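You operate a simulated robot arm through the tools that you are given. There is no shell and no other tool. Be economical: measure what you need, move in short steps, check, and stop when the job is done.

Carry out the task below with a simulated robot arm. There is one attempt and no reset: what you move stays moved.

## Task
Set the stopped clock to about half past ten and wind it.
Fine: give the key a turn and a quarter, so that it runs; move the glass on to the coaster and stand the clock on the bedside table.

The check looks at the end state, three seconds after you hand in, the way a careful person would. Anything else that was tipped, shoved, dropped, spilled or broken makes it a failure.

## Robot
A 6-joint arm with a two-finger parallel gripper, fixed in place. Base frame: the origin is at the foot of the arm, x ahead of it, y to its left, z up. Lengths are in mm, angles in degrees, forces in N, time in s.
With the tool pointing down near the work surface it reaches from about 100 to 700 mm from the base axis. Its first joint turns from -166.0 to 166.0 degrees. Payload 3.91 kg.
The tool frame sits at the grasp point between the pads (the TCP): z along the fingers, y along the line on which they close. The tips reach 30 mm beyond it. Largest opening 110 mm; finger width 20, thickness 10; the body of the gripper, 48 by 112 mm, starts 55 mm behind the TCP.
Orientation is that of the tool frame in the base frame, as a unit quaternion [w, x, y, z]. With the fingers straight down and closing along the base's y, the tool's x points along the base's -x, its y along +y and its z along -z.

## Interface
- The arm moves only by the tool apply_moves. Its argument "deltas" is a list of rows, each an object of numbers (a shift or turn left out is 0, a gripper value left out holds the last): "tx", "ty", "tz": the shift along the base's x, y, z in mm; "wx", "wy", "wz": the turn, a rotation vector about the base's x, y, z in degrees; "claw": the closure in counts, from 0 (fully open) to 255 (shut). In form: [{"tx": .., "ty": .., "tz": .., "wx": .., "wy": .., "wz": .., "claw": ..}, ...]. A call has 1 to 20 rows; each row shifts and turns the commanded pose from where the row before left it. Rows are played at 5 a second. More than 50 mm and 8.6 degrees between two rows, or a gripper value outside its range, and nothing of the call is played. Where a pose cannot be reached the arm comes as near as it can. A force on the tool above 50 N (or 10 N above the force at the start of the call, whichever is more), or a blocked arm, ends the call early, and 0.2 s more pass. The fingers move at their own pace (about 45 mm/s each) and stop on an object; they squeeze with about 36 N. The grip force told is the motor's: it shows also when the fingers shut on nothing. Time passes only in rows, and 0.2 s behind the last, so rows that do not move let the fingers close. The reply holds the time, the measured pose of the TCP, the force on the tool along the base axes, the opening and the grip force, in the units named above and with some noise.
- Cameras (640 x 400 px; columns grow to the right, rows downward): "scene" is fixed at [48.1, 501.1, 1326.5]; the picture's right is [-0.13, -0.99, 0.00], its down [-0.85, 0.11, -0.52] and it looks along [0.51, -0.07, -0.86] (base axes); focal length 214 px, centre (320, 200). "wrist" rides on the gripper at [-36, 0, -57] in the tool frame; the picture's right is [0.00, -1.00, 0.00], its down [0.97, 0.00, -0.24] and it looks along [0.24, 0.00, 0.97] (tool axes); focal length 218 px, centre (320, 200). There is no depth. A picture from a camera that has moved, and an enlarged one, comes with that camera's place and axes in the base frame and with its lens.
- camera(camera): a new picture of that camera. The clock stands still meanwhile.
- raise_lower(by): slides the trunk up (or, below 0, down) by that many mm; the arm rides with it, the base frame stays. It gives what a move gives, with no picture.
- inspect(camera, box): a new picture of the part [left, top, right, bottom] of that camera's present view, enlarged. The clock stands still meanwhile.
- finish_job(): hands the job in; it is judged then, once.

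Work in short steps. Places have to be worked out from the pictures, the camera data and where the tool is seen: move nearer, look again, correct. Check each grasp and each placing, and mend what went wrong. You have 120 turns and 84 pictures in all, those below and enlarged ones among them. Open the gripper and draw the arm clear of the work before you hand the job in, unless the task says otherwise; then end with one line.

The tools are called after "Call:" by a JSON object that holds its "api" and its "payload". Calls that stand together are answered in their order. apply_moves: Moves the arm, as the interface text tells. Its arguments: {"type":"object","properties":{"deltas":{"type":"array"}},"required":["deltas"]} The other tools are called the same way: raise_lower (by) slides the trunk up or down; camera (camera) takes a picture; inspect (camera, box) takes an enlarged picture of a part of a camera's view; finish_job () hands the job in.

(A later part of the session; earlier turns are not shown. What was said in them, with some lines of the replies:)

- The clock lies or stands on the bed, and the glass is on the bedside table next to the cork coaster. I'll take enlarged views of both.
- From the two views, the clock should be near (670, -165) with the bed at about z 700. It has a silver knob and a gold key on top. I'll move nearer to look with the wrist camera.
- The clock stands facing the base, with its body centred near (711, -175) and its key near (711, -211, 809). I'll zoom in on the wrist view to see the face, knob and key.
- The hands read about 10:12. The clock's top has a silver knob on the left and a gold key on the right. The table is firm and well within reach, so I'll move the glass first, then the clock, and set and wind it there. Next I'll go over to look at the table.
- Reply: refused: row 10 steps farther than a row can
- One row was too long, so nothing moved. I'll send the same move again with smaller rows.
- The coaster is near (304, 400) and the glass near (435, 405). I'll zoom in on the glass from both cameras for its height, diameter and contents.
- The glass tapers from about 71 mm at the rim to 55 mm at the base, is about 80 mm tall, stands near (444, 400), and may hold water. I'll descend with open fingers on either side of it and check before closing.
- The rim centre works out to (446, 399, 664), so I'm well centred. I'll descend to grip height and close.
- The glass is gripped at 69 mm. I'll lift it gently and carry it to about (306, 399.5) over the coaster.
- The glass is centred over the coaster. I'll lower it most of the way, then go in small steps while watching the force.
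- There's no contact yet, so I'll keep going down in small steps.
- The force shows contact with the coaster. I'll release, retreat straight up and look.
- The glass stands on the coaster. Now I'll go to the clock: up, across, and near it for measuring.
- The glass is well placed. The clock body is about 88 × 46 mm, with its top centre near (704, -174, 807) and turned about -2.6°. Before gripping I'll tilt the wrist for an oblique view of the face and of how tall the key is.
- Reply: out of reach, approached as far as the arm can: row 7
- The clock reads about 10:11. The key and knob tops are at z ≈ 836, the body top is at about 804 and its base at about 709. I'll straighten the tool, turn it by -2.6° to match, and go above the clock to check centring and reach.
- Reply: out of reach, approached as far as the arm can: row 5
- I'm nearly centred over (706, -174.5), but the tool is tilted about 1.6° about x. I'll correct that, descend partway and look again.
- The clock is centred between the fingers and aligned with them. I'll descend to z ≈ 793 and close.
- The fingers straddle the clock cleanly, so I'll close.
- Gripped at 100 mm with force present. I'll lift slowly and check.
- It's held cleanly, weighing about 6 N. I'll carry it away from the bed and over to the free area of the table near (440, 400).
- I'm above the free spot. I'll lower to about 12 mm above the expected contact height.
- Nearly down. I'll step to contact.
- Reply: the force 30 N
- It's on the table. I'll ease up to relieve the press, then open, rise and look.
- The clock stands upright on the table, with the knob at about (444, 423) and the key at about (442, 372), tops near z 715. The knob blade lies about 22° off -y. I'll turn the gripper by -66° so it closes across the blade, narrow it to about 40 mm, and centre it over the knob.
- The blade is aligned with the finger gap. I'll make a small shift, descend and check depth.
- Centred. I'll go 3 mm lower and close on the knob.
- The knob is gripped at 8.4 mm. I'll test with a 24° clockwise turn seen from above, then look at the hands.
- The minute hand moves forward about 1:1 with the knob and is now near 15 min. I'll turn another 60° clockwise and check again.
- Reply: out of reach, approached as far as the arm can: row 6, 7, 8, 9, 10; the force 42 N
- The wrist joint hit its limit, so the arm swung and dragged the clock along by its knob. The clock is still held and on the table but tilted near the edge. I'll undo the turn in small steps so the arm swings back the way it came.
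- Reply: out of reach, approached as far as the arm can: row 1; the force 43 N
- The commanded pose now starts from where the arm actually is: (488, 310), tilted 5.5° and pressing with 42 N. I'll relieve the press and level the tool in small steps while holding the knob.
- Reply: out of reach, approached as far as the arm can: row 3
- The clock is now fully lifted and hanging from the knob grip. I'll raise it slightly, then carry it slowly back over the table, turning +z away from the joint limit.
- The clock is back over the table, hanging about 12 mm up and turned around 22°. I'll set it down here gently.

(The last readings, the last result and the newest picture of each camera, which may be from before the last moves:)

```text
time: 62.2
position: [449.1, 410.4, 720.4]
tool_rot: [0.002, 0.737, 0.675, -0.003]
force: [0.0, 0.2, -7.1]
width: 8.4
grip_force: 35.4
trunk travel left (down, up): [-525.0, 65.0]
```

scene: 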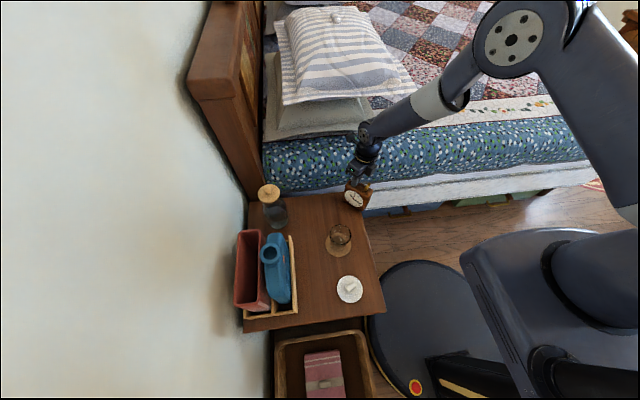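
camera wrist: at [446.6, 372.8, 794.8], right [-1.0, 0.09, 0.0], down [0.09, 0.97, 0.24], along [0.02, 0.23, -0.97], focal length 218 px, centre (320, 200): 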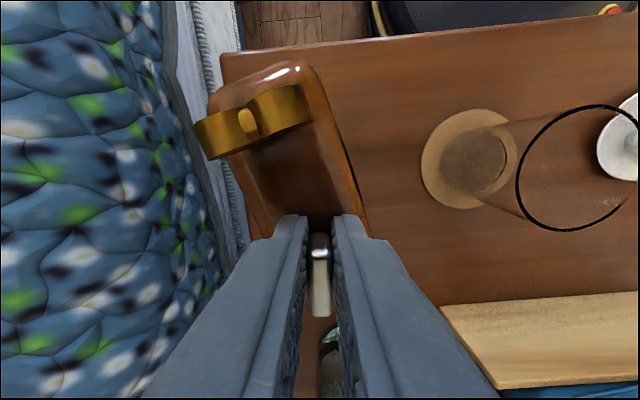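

No contact yet: the fingers slid lower on the knob during the earlier press. I'll continue in small steps.

Call:
{"api": "apply_moves", "payload": {"deltas": [{"tz": -1.2}, {}]}}

Call:
{"api": "apply_moves", "payload": {"deltas": [{"tz": -1.2}, {}]}}

Call:
{"api": "apply_moves", "payload": {"deltas": [{"tz": -1.2}, {}]}}

Call:
{"api": "inspect", "payload": {"camera": "scene", "box": [296, 170, 376, 220]}}

```text
time: 62.8
position: [449.6, 410.7, 719.1]
tool_rot: [0.001, 0.738, 0.675, -0.003]
force: [0.2, 1.1, -5.3]
width: 8.5
grip_force: 36.0
trunk travel left (down, up): [-525.0, 65.0]
```

```text
time: 63.4
position: [449.7, 408.7, 717.7]
tool_rot: [0.002, 0.738, 0.674, -0.002]
force: [0.9, 0.5, -5.3]
width: 8.5
grip_force: 35.5
trunk travel left (down, up): [-525.0, 65.0]
```

```text
time: 64.0
position: [449.2, 409.8, 717.8]
tool_rot: [0.002, 0.738, 0.674, -0.002]
force: [0.1, 0.1, -5.5]
width: 8.6
grip_force: 36.0
trunk travel left (down, up): [-525.0, 65.0]
```

```text
8.00 times, centred on (336, 195) of scene
camera zoom: at [48.1, 501.1, 1326.5], right [-0.13, -0.99, 0.0], down [-0.85, 0.11, -0.52], along [0.51, -0.07, -0.86], focal length 1716 px, centre (192, 240)
```

zoom: 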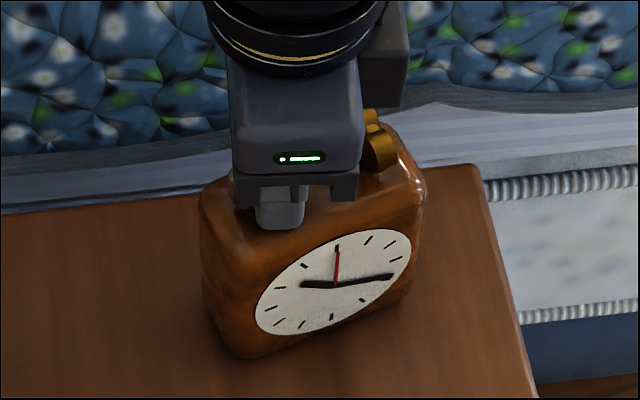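

Still hanging by a small gap, so I'll continue.

Call:
{"api": "apply_moves", "payload": {"deltas": [{"tz": -1}, {}]}}

Call:
{"api": "apply_moves", "payload": {"deltas": [{"tz": -1}, {}]}}

Call:
{"api": "apply_moves", "payload": {"deltas": [{"tz": -1}, {}]}}

```text
time: 64.6
position: [449.8, 410.5, 716.9]
tool_rot: [0.001, 0.738, 0.675, 0.0]
force: [-1.1, -1.7, -2.9]
width: 8.7
grip_force: 35.8
trunk travel left (down, up): [-525.0, 65.0]
```

```text
time: 65.2
position: [449.0, 408.5, 716.7]
tool_rot: [0.0, 0.737, 0.675, -0.001]
force: [-2.3, -2.4, 4.9]
width: 8.4
grip_force: 35.7
trunk travel left (down, up): [-525.0, 65.0]
```

```text
time: 65.8
position: [449.1, 408.5, 715.9]
tool_rot: [0.001, 0.738, 0.675, 0.0]
force: [-3.1, -4.7, 15.4]
width: 8.4
grip_force: 35.7
trunk travel left (down, up): [-525.0, 65.0]
```

In contact with 15 N. I'll release the knob gently, rise, and look.

Call:
{"api": "apply_moves", "payload": {"deltas": [{"claw": 225}, {"claw": 190}, {"claw": 165}, {}, {"tz": 15}, {"tz": 20}, {"tz": 25}, {}]}}

Call:
{"api": "camera", "payload": {"camera": "wrist"}}

Call:
{"api": "inspect", "payload": {"camera": "scene", "box": [296, 170, 376, 220]}}

```text
time: 67.6
position: [449.4, 409.6, 774.3]
tool_rot: [0.002, 0.738, 0.675, -0.002]
force: [0.6, 0.6, 0.9]
width: 38.7
grip_force: 0.1
trunk travel left (down, up): [-525.0, 65.0]
```

```text
43 pictures are left
camera wrist: at [445.6, 373.1, 832.6], right [-1.0, 0.09, 0.0], down [0.09, 0.97, 0.24], along [0.02, 0.23, -0.97], focal length 218 px, centre (320, 200)
```

wrist: 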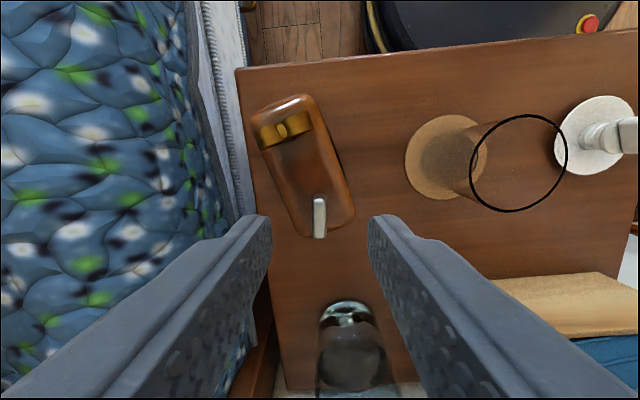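

```text
8.00 times, centred on (336, 195) of scene
camera zoom: at [48.1, 501.1, 1326.5], right [-0.13, -0.99, 0.0], down [-0.85, 0.11, -0.52], along [0.51, -0.07, -0.86], focal length 1716 px, centre (192, 240)
```

zoom: 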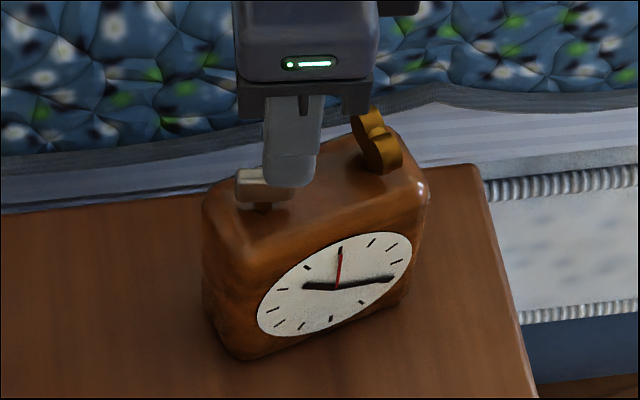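

The clock stands fine on the table, reading about 10:19. It needs about 66° more on the knob. For joint room, I'll spin the gripper +180° up here, which aligns it with the blade again, before regripping.

Call:
{"api": "apply_moves", "payload": {"deltas": [{"tz": 15, "wz": 8}, {"wz": 8}, {"wz": 8}, {"wz": 8}, {"wz": 8}, {"wz": 8}, {"wz": 8}, {"wz": 8}, {"wz": 8}, {"wz": 8}, {"wz": 8}, {"wz": 8}, {}]}}

Call:
{"api": "apply_moves", "payload": {"deltas": [{"wz": 8}, {"wz": 8}, {"wz": 8}, {"wz": 8}, {"wz": 8}, {"wz": 8}, {"wz": 8}, {"wz": 8}, {"wz": 8}, {"wz": 8}, {"wz": 4}, {}]}}

Call:
{"api": "camera", "payload": {"camera": "wrist"}}

```text
time: 70.4
position: [448.0, 410.3, 789.9]
tool_rot: [0.001, -0.009, 1.0, 0.0]
force: [-0.3, 0.4, -0.6]
width: 38.7
grip_force: 0.1
trunk travel left (down, up): [-525.0, 65.0]
```

```text
time: 73.0
position: [448.7, 409.4, 789.5]
tool_rot: [0.0, -0.676, 0.737, 0.001]
force: [-0.2, 0.4, 0.3]
width: 38.8
grip_force: 0.2
trunk travel left (down, up): [-525.0, 65.0]
```

```text
41 pictures are left
camera wrist: at [452.4, 444.3, 847.2], right [1.0, -0.09, 0.0], down [-0.09, -0.97, 0.24], along [-0.02, -0.24, -0.97], focal length 218 px, centre (320, 200)
```

wrist: 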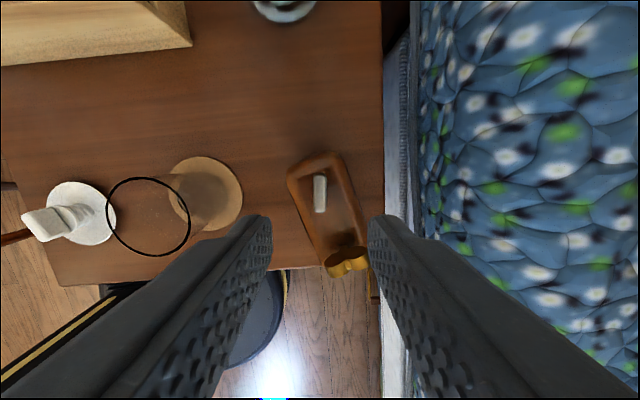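

Aligned. I'll descend to TCP z ≈ 721 and grip the knob.

Call:
{"api": "apply_moves", "payload": {"deltas": [{"tz": -25}, {"tz": -20}, {"tz": -15}, {"tz": -8}, {}, {"claw": 200}, {"claw": 230}, {"claw": 250}, {}, {}]}}

Call:
{"api": "apply_moves", "payload": {"deltas": [{"wz": -5}, {"wz": -5}, {"wz": -5}, {"wz": -5}, {"wz": -5}, {"wz": -5}, {}]}}

Call:
{"api": "inspect", "payload": {"camera": "scene", "box": [296, 170, 376, 220]}}

```text
time: 75.2
position: [449.7, 410.0, 721.0]
tool_rot: [0.002, -0.675, 0.738, 0.001]
force: [1.0, 0.0, 0.1]
width: 8.5
grip_force: 36.3
trunk travel left (down, up): [-525.0, 65.0]
```

```text
time: 76.8
position: [448.4, 409.2, 721.3]
tool_rot: [0.002, -0.46, 0.888, 0.001]
force: [-0.7, 1.9, 0.1]
width: 8.3
grip_force: 36.0
trunk travel left (down, up): [-525.0, 65.0]
```

```text
8.00 times, centred on (336, 195) of scene
camera zoom: at [48.1, 501.1, 1326.5], right [-0.13, -0.99, 0.0], down [-0.85, 0.11, -0.52], along [0.51, -0.07, -0.86], focal length 1716 px, centre (192, 240)
```

zoom: 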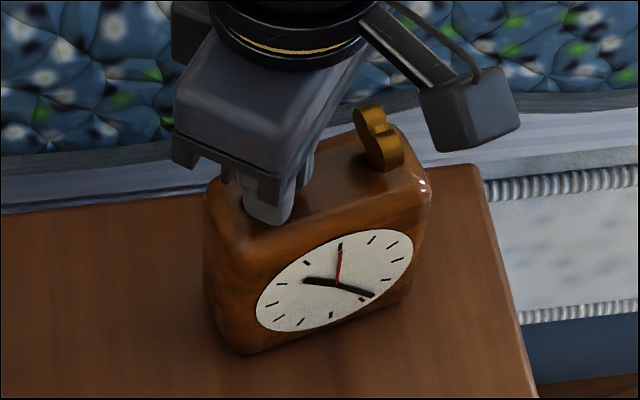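

The clock stayed put and the minute hand is now at about 24. I'll turn another 36°.

Call:
{"api": "apply_moves", "payload": {"deltas": [{"wz": -5}, {"wz": -5}, {"wz": -5}, {"wz": -5}, {"wz": -5}, {"wz": -5}, {"wz": -5}, {}]}}

Call:
{"api": "inspect", "payload": {"camera": "scene", "box": [312, 190, 360, 220]}}

```text
time: 78.6
position: [448.9, 409.3, 721.7]
tool_rot: [0.002, -0.172, 0.985, 0.0]
force: [0.5, 1.7, 0.2]
width: 8.8
grip_force: 35.6
trunk travel left (down, up): [-525.0, 65.0]
```

```text
13.33 times, centred on (336, 205) of scene
camera zoom: at [48.1, 501.1, 1326.5], right [-0.13, -0.99, 0.0], down [-0.85, 0.11, -0.52], along [0.51, -0.07, -0.86], focal length 2860 px, centre (107, 133)
```

zoom: 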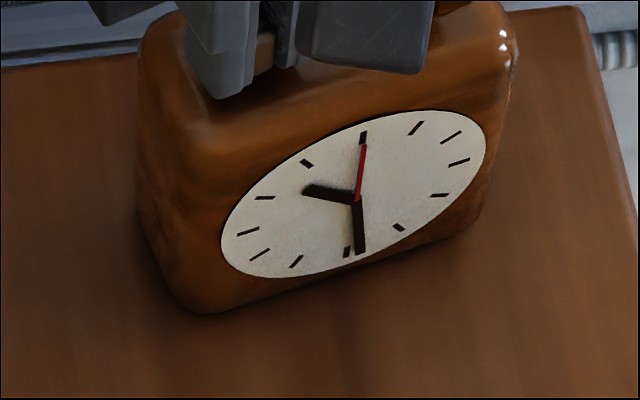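

The minute hand is at about 29. I'll add 4° more, release the knob, rise and look from above for the key.

Call:
{"api": "apply_moves", "payload": {"deltas": [{"wz": -4}, {}, {"claw": 225}, {"claw": 190}, {"claw": 165}, {}, {"tz": 15}, {"tz": 25}, {"tz": 30, "tx": 14, "ty": -30}, {"ty": -20, "wz": 4}, {}]}}

Call:
{"api": "camera", "payload": {"camera": "wrist"}}

Call:
{"api": "inspect", "payload": {"camera": "scene", "box": [304, 180, 368, 220]}}

```text
time: 81.0
position: [464.2, 359.3, 791.4]
tool_rot: [0.002, -0.172, 0.985, 0.0]
force: [0.5, 0.0, -0.4]
width: 38.7
grip_force: 0.1
trunk travel left (down, up): [-525.0, 65.0]
```

```text
38 pictures are left
camera wrist: at [497.4, 370.8, 849.1], right [0.34, -0.94, 0.0], down [-0.91, -0.33, 0.24], along [-0.22, -0.08, -0.97], focal length 218 px, centre (320, 200)
```

wrist: 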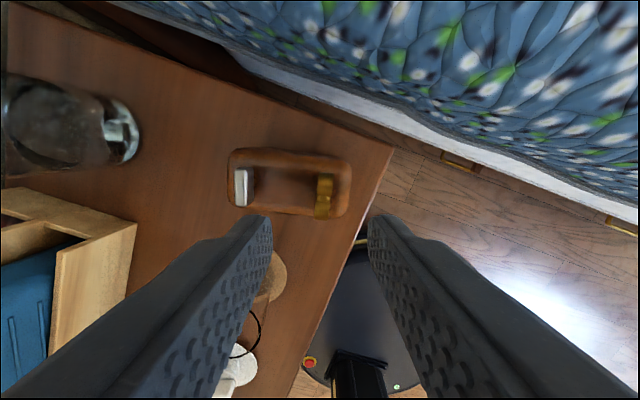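

```text
10.00 times, centred on (336, 200) of scene
camera zoom: at [48.1, 501.1, 1326.5], right [-0.13, -0.99, 0.0], down [-0.85, 0.11, -0.52], along [0.51, -0.07, -0.86], focal length 2145 px, centre (160, 200)
```

zoom: 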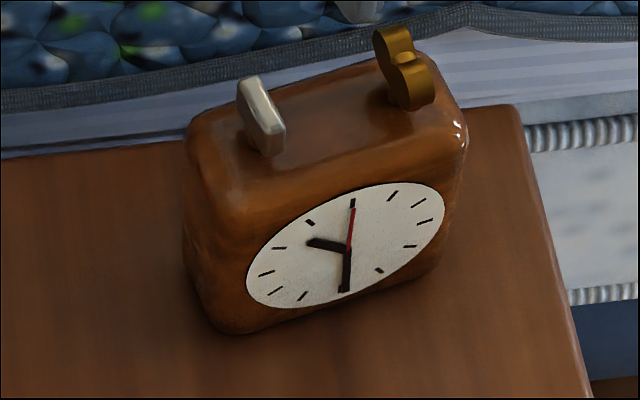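

The clock reads 10:30. The key is near (469, 358) and its blade is nearly aligned. To allow a long clockwise stroke, I'll wind the wrist back about 176° anticlockwise, high in the air and in stages, watching for the joint limit.

Call:
{"api": "apply_moves", "payload": {"deltas": [{"tz": 40, "tx": 5, "ty": -1.3}, {"wz": 8}, {"wz": 8}, {"wz": 8}, {"wz": 8}, {"wz": 8}, {"wz": 8}, {"wz": 8}, {"wz": 8}, {"wz": 8}, {"wz": 8}, {"wz": 8}, {"wz": 8}, {"wz": 8}, {}]}}

Call:
{"api": "apply_moves", "payload": {"deltas": [{"wz": 6}, {"wz": 6}, {"wz": 6}, {"wz": 6}, {}]}}

```text
time: 84.2
position: [469.1, 358.9, 831.1]
tool_rot: [-0.002, 0.883, -0.469, -0.001]
force: [0.4, -0.5, 0.2]
width: 38.9
grip_force: 0.0
trunk travel left (down, up): [-525.0, 65.0]
```

```text
time: 85.4
position: [467.7, 358.3, 832.0]
tool_rot: [0.0, 0.961, -0.276, -0.002]
force: [0.0, 0.0, 0.2]
width: 38.9
grip_force: 0.0
trunk travel left (down, up): [-525.0, 65.0]
```

No limit so far. I'll continue the remaining 48°.

Call:
{"api": "apply_moves", "payload": {"deltas": [{"wz": 6}, {"wz": 6}, {"wz": 6}, {"wz": 6}, {}]}}

Call:
{"api": "apply_moves", "payload": {"deltas": [{"wz": 6}, {"wz": 6}, {"wz": 6}, {"wz": 6}, {}]}}

Call:
{"api": "camera", "payload": {"camera": "wrist"}}

```text
time: 86.6
position: [467.8, 358.2, 831.6]
tool_rot: [0.0, 0.998, -0.07, -0.002]
force: [0.2, 1.2, -0.8]
width: 38.8
grip_force: 0.0
trunk travel left (down, up): [-525.0, 65.0]
```

```text
time: 87.8
position: [468.3, 359.5, 831.1]
tool_rot: [0.0, 0.99, 0.14, -0.002]
force: [0.1, 0.0, -0.4]
width: 38.9
grip_force: 0.1
trunk travel left (down, up): [-525.0, 65.0]
```

```text
36 pictures are left
camera wrist: at [433.9, 347.6, 889.2], right [-0.28, 0.96, 0.0], down [0.93, 0.27, 0.24], along [0.23, 0.06, -0.97], focal length 218 px, centre (320, 200)
```

wrist: 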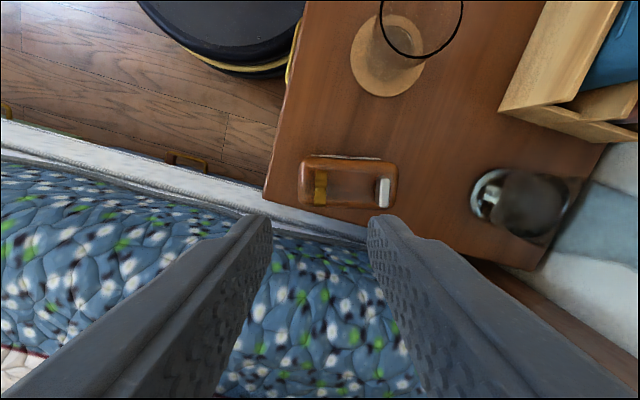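

The gripper is wound back and aligned with the key blade, centred laterally. I'll descend to z ≈ 721 and grip it.

Call:
{"api": "apply_moves", "payload": {"deltas": [{"tz": -35}, {"tz": -30}, {"tz": -20}, {"tz": -15}, {"tz": -9}, {}]}}

Call:
{"api": "camera", "payload": {"camera": "wrist"}}

```text
time: 89.2
position: [468.9, 358.6, 723.0]
tool_rot: [0.0, 0.99, 0.138, -0.001]
force: [-0.4, 0.4, 0.0]
width: 38.8
grip_force: 0.0
trunk travel left (down, up): [-525.0, 65.0]
```

```text
35 pictures are left
camera wrist: at [434.0, 347.1, 779.8], right [-0.27, 0.96, 0.0], down [0.93, 0.27, 0.24], along [0.23, 0.06, -0.97], focal length 218 px, centre (320, 200)
```

wrist: 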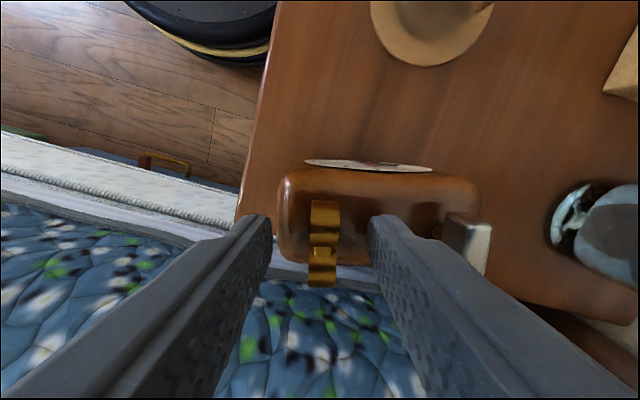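

The key's centre looks about 4 mm toward -x of the TCP, so I'll shift to align with its axis and then grip.

Call:
{"api": "apply_moves", "payload": {"deltas": [{"tx": -3.8, "ty": -1.5, "tz": -1.5}, {}, {"claw": 200}, {"claw": 230}, {"claw": 250}, {}, {}]}}

Call:
{"api": "apply_moves", "payload": {"deltas": [{"wz": -5}, {"wz": -5}, {"wz": -5}, {"wz": -5}, {"wz": -5}, {"wz": -5}, {}]}}

Call:
{"api": "inspect", "payload": {"camera": "scene", "box": [304, 180, 368, 220]}}

```text
time: 90.8
position: [463.7, 357.2, 721.7]
tool_rot: [-0.001, 0.99, 0.139, -0.002]
force: [-0.1, 1.2, 1.2]
width: 8.4
grip_force: 35.5
trunk travel left (down, up): [-525.0, 65.0]
```

```text
time: 92.4
position: [464.4, 356.7, 721.2]
tool_rot: [0.0, 0.992, -0.123, -0.002]
force: [0.1, 1.0, -0.1]
width: 8.2
grip_force: 36.1
trunk travel left (down, up): [-525.0, 65.0]
```

```text
10.00 times, centred on (336, 200) of scene
camera zoom: at [48.1, 501.1, 1326.5], right [-0.13, -0.99, 0.0], down [-0.85, 0.11, -0.52], along [0.51, -0.07, -0.86], focal length 2145 px, centre (160, 200)
```

zoom: 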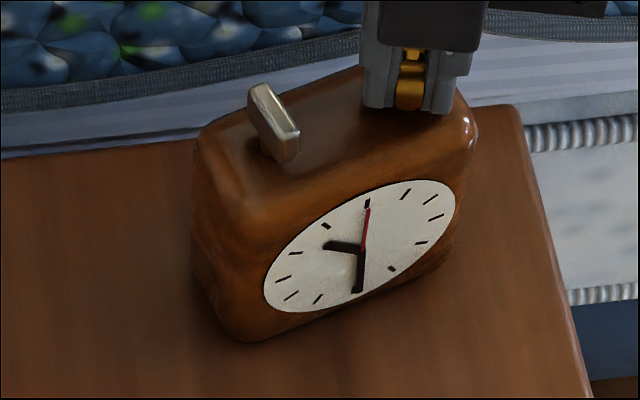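

The key turns while the clock only shifted a few mm at grip. I'll continue clockwise and check at intervals.

Call:
{"api": "apply_moves", "payload": {"deltas": [{"wz": -6}, {"wz": -6}, {"wz": -6}, {"wz": -6}, {"wz": -6}, {"wz": -6}, {"wz": -6}, {"wz": -6}, {"wz": -6}, {"wz": -6}, {}]}}

Call:
{"api": "inspect", "payload": {"camera": "scene", "box": [304, 180, 368, 220]}}

```text
time: 94.8
position: [464.6, 356.5, 720.5]
tool_rot: [-0.002, 0.798, -0.603, -0.002]
force: [0.6, -0.5, -0.6]
width: 8.4
grip_force: 36.1
trunk travel left (down, up): [-525.0, 65.0]
```

```text
10.00 times, centred on (336, 200) of scene
camera zoom: at [48.1, 501.1, 1326.5], right [-0.13, -0.99, 0.0], down [-0.85, 0.11, -0.52], along [0.51, -0.07, -0.86], focal length 2145 px, centre (160, 200)
```

zoom: 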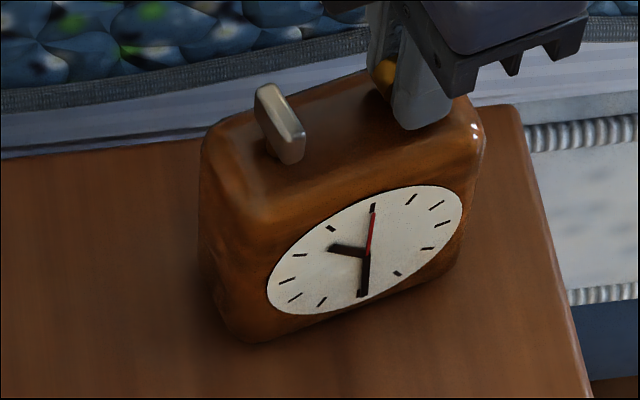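

Turned 90° in total and the clock is stable. Continuing.

Call:
{"api": "apply_moves", "payload": {"deltas": [{"wz": -6}, {"wz": -6}, {"wz": -6}, {"wz": -6}, {"wz": -6}, {"wz": -6}, {"wz": -6}, {"wz": -6}, {"wz": -6}, {"wz": -6}, {"wz": -6}, {"wz": -6}, {"wz": -6}, {"wz": -6}, {"wz": -6}, {}]}}

Call:
{"api": "inspect", "payload": {"camera": "scene", "box": [304, 180, 368, 220]}}

```text
time: 98.2
position: [465.0, 355.8, 721.1]
tool_rot: [0.001, -0.138, 0.99, 0.0]
force: [0.7, -0.7, 0.1]
width: 8.5
grip_force: 35.8
trunk travel left (down, up): [-525.0, 65.0]
```

```text
10.00 times, centred on (336, 200) of scene
camera zoom: at [48.1, 501.1, 1326.5], right [-0.13, -0.99, 0.0], down [-0.85, 0.11, -0.52], along [0.51, -0.07, -0.86], focal length 2145 px, centre (160, 200)
```

zoom: 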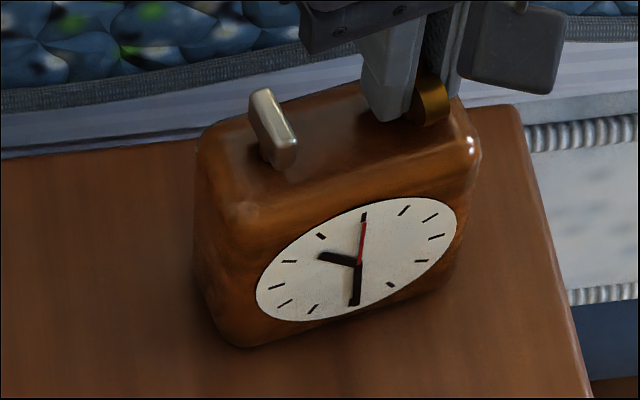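

180° done. Another 90° completes this stroke.

Call:
{"api": "apply_moves", "payload": {"deltas": [{"wz": -6}, {"wz": -6}, {"wz": -6}, {"wz": -6}, {"wz": -6}, {"wz": -6}, {"wz": -6}, {"wz": -6}, {"wz": -6}, {"wz": -6}, {"wz": -6}, {"wz": -6}, {"wz": -6}, {"wz": -6}, {"wz": -6}, {}]}}

Call:
{"api": "inspect", "payload": {"camera": "scene", "box": [304, 180, 368, 220]}}

```text
time: 101.6
position: [465.0, 356.6, 719.9]
tool_rot: [0.002, 0.603, 0.798, -0.002]
force: [-0.9, -0.6, -0.7]
width: 8.3
grip_force: 36.0
trunk travel left (down, up): [-525.0, 65.0]
```

```text
10.00 times, centred on (336, 200) of scene
camera zoom: at [48.1, 501.1, 1326.5], right [-0.13, -0.99, 0.0], down [-0.85, 0.11, -0.52], along [0.51, -0.07, -0.86], focal length 2145 px, centre (160, 200)
```

zoom: 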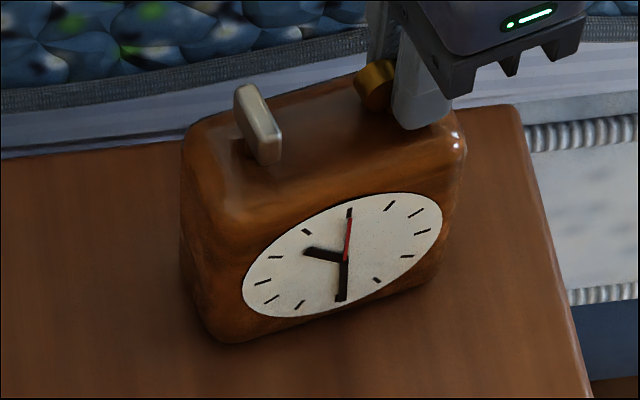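

270° is wound. I'll release, rise, rotate back 180° and regrip for the final 180°.

Call:
{"api": "apply_moves", "payload": {"deltas": [{"claw": 225}, {"claw": 190}, {"claw": 165}, {}, {"tz": 20}, {"tz": 25}, {"tz": 25}, {"wz": 8}, {"wz": 8}, {"wz": 8}, {"wz": 8}, {"wz": 8}, {"wz": 8}, {"wz": 8}, {"wz": 8}, {"wz": 8}, {"wz": 8}, {"wz": 8}, {}]}}

Call:
{"api": "apply_moves", "payload": {"deltas": [{"wz": 8}, {"wz": 8}, {"wz": 8}, {"wz": 8}, {"wz": 8}, {"wz": 8}, {"wz": 8}, {"wz": 8}, {"wz": 8}, {"wz": 8}, {"wz": 8}, {"wz": 4}, {}]}}

Call:
{"api": "camera", "payload": {"camera": "wrist"}}

Call:
{"api": "inspect", "payload": {"camera": "scene", "box": [304, 180, 368, 220]}}

```text
time: 105.6
position: [464.1, 356.6, 791.5]
tool_rot: [0.001, -0.122, 0.993, 0.0]
force: [0.1, -0.4, -0.5]
width: 38.9
grip_force: 0.1
trunk travel left (down, up): [-525.0, 65.0]
```

```text
time: 108.4
position: [464.8, 357.0, 791.4]
tool_rot: [-0.001, 0.799, -0.602, -0.002]
force: [-0.2, -0.2, 0.4]
width: 38.6
grip_force: 0.0
trunk travel left (down, up): [-525.0, 65.0]
```

```text
30 pictures are left
camera wrist: at [454.6, 390.0, 848.5], right [0.96, 0.28, 0.0], down [0.27, -0.93, 0.24], along [0.06, -0.23, -0.97], focal length 218 px, centre (320, 200)
```

wrist: 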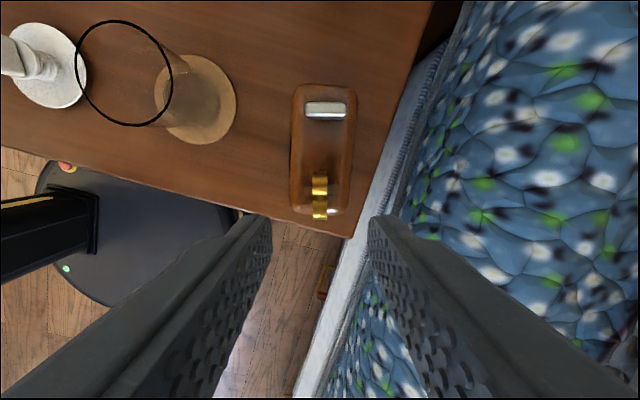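

```text
10.00 times, centred on (336, 200) of scene
camera zoom: at [48.1, 501.1, 1326.5], right [-0.13, -0.99, 0.0], down [-0.85, 0.11, -0.52], along [0.51, -0.07, -0.86], focal length 2145 px, centre (160, 200)
```

zoom: 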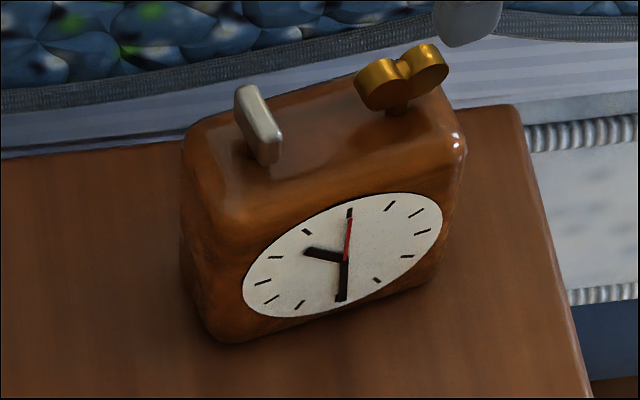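

The key is now along the clock's long axis, consistent with 270°. I'll regrip with a small centring shift.

Call:
{"api": "apply_moves", "payload": {"deltas": [{"tx": -0.8, "ty": 2.5, "tz": -25}, {"tz": -20}, {"tz": -15}, {"tz": -10}, {}, {"claw": 200}, {"claw": 230}, {"claw": 250}, {}, {}]}}

Call:
{"api": "apply_moves", "payload": {"deltas": [{"wz": -6}, {"wz": -6}, {"wz": -6}, {"wz": -6}, {"wz": -6}, {"wz": -6}, {"wz": -6}, {"wz": -6}, {"wz": -6}, {"wz": -6}, {"wz": -6}, {"wz": -6}, {"wz": -6}, {"wz": -6}, {"wz": -6}, {}]}}

Call:
{"api": "inspect", "payload": {"camera": "scene", "box": [304, 180, 368, 220]}}

```text
time: 110.6
position: [463.2, 359.0, 722.0]
tool_rot: [-0.001, 0.798, -0.603, -0.002]
force: [0.2, -0.3, 0.1]
width: 8.5
grip_force: 35.8
trunk travel left (down, up): [-525.0, 65.0]
```

```text
time: 114.0
position: [463.4, 359.2, 720.3]
tool_rot: [0.002, -0.137, 0.991, 0.0]
force: [1.0, 0.3, 0.2]
width: 8.4
grip_force: 35.6
trunk travel left (down, up): [-525.0, 65.0]
```

```text
10.00 times, centred on (336, 200) of scene
camera zoom: at [48.1, 501.1, 1326.5], right [-0.13, -0.99, 0.0], down [-0.85, 0.11, -0.52], along [0.51, -0.07, -0.86], focal length 2145 px, centre (160, 200)
```

zoom: 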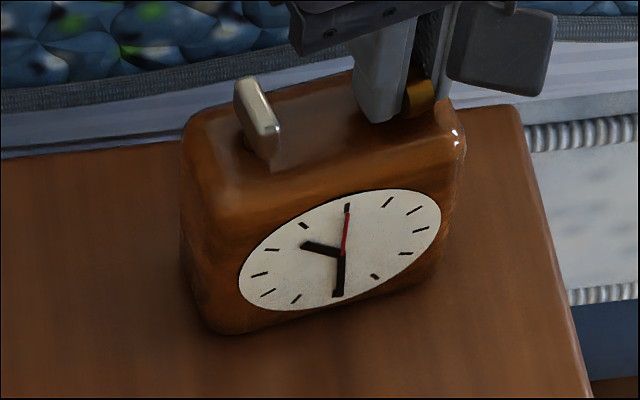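

360° is done and the clock is steady. I'll make the final 90°, release and rise.

Call:
{"api": "apply_moves", "payload": {"deltas": [{"wz": -6}, {"wz": -6}, {"wz": -6}, {"wz": -6}, {"wz": -6}, {"wz": -6}, {"wz": -6}, {"wz": -6}, {"wz": -6}, {"wz": -6}, {"wz": -6}, {"wz": -6}, {"wz": -6}, {"wz": -6}, {"wz": -6}, {}]}}

Call:
{"api": "apply_moves", "payload": {"deltas": [{"claw": 225}, {"claw": 190}, {"claw": 165}, {}, {"tz": 20}, {"tz": 25}, {"tz": 25}, {}]}}

Call:
{"api": "camera", "payload": {"camera": "wrist"}}

Call:
{"api": "inspect", "payload": {"camera": "scene", "box": [304, 180, 368, 220]}}

```text
time: 117.4
position: [462.0, 359.0, 721.3]
tool_rot: [0.002, 0.603, 0.798, -0.001]
force: [-0.2, -0.8, 0.6]
width: 8.3
grip_force: 36.4
trunk travel left (down, up): [-525.0, 65.0]
```

```text
time: 119.2
position: [462.9, 359.3, 790.9]
tool_rot: [0.002, 0.603, 0.798, -0.002]
force: [-0.5, 0.3, 0.5]
width: 38.8
grip_force: 0.1
trunk travel left (down, up): [-525.0, 65.0]
```

```text
27 pictures are left
camera wrist: at [472.5, 324.4, 848.6], right [-0.96, -0.27, 0.0], down [-0.27, 0.93, 0.24], along [-0.06, 0.23, -0.97], focal length 218 px, centre (320, 200)
```

wrist: 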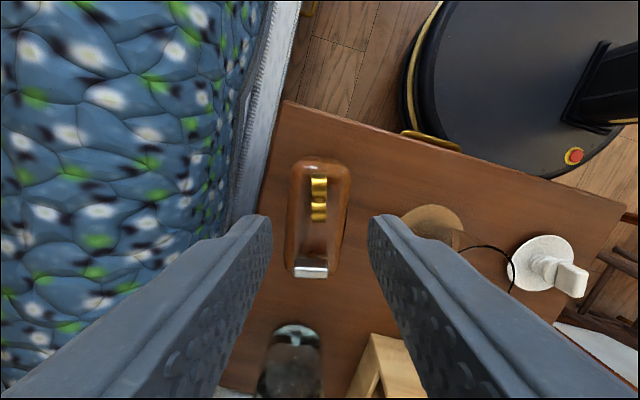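

```text
10.00 times, centred on (336, 200) of scene
camera zoom: at [48.1, 501.1, 1326.5], right [-0.13, -0.99, 0.0], down [-0.85, 0.11, -0.52], along [0.51, -0.07, -0.86], focal length 2145 px, centre (160, 200)
```

zoom: 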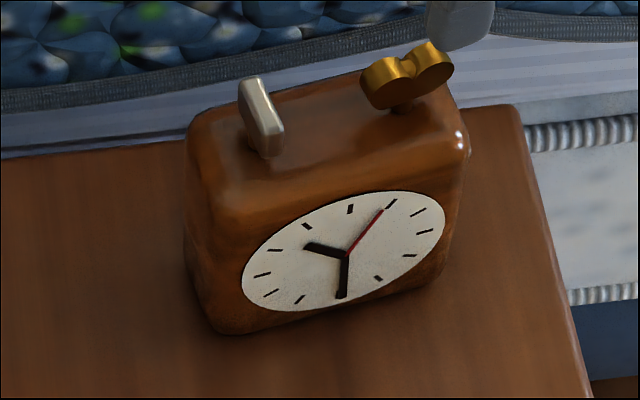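

The red second hand has started moving, so the clock is running at 10:30. I'll raise the arm, draw clear, and take a final look.

Call:
{"api": "apply_moves", "payload": {"deltas": [{"tz": 40}, {"tz": 40}, {"tz": 40, "claw": 0}, {"ty": -40}, {"ty": -40}, {"ty": -40}, {"ty": -40}, {"ty": -40}, {"ty": -40}, {"ty": -40}, {}]}}

Call:
{"api": "camera", "payload": {"camera": "scene"}}

Call:
{"api": "inspect", "payload": {"camera": "scene", "box": [296, 170, 392, 260]}}

```text
time: 121.6
position: [464.7, 79.2, 911.3]
tool_rot: [0.001, 0.602, 0.798, -0.001]
force: [-0.3, 0.2, 0.5]
width: 110.2
grip_force: 0.1
trunk travel left (down, up): [-525.0, 65.0]
```

```text
25 pictures are left
```

scene: 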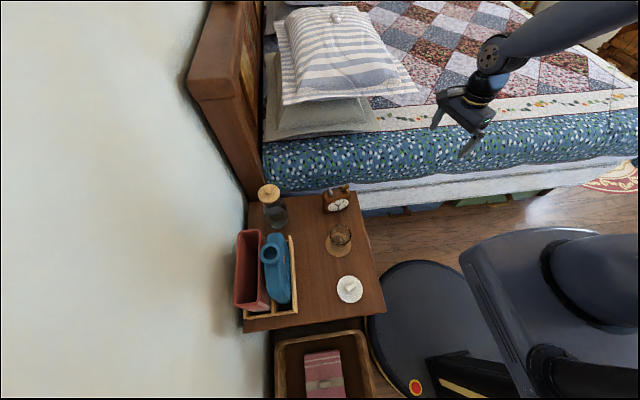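

```text
4.44 times, centred on (344, 215) of scene
camera zoom: at [48.1, 501.1, 1326.5], right [-0.13, -0.99, 0.0], down [-0.85, 0.11, -0.52], along [0.51, -0.07, -0.86], focal length 953 px, centre (213, 133)
```

zoom: 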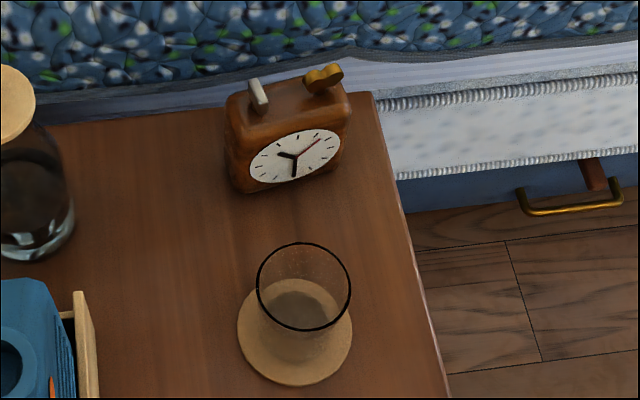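

The clock is running at 10:30 on the table, the glass is on the coaster, nothing else looks disturbed, and the arm is clear. I'm handing in.

Call:
{"api": "finish_job", "payload": {}}

```text
The job is handed in.
```

The clock now stands on the bedside table, set to about half past ten, wound a turn and a quarter and running, and the glass is on the coaster; while I was setting it, the arm hit a joint limit and dragged the clock to the table edge, but I moved it back and saw no damage.
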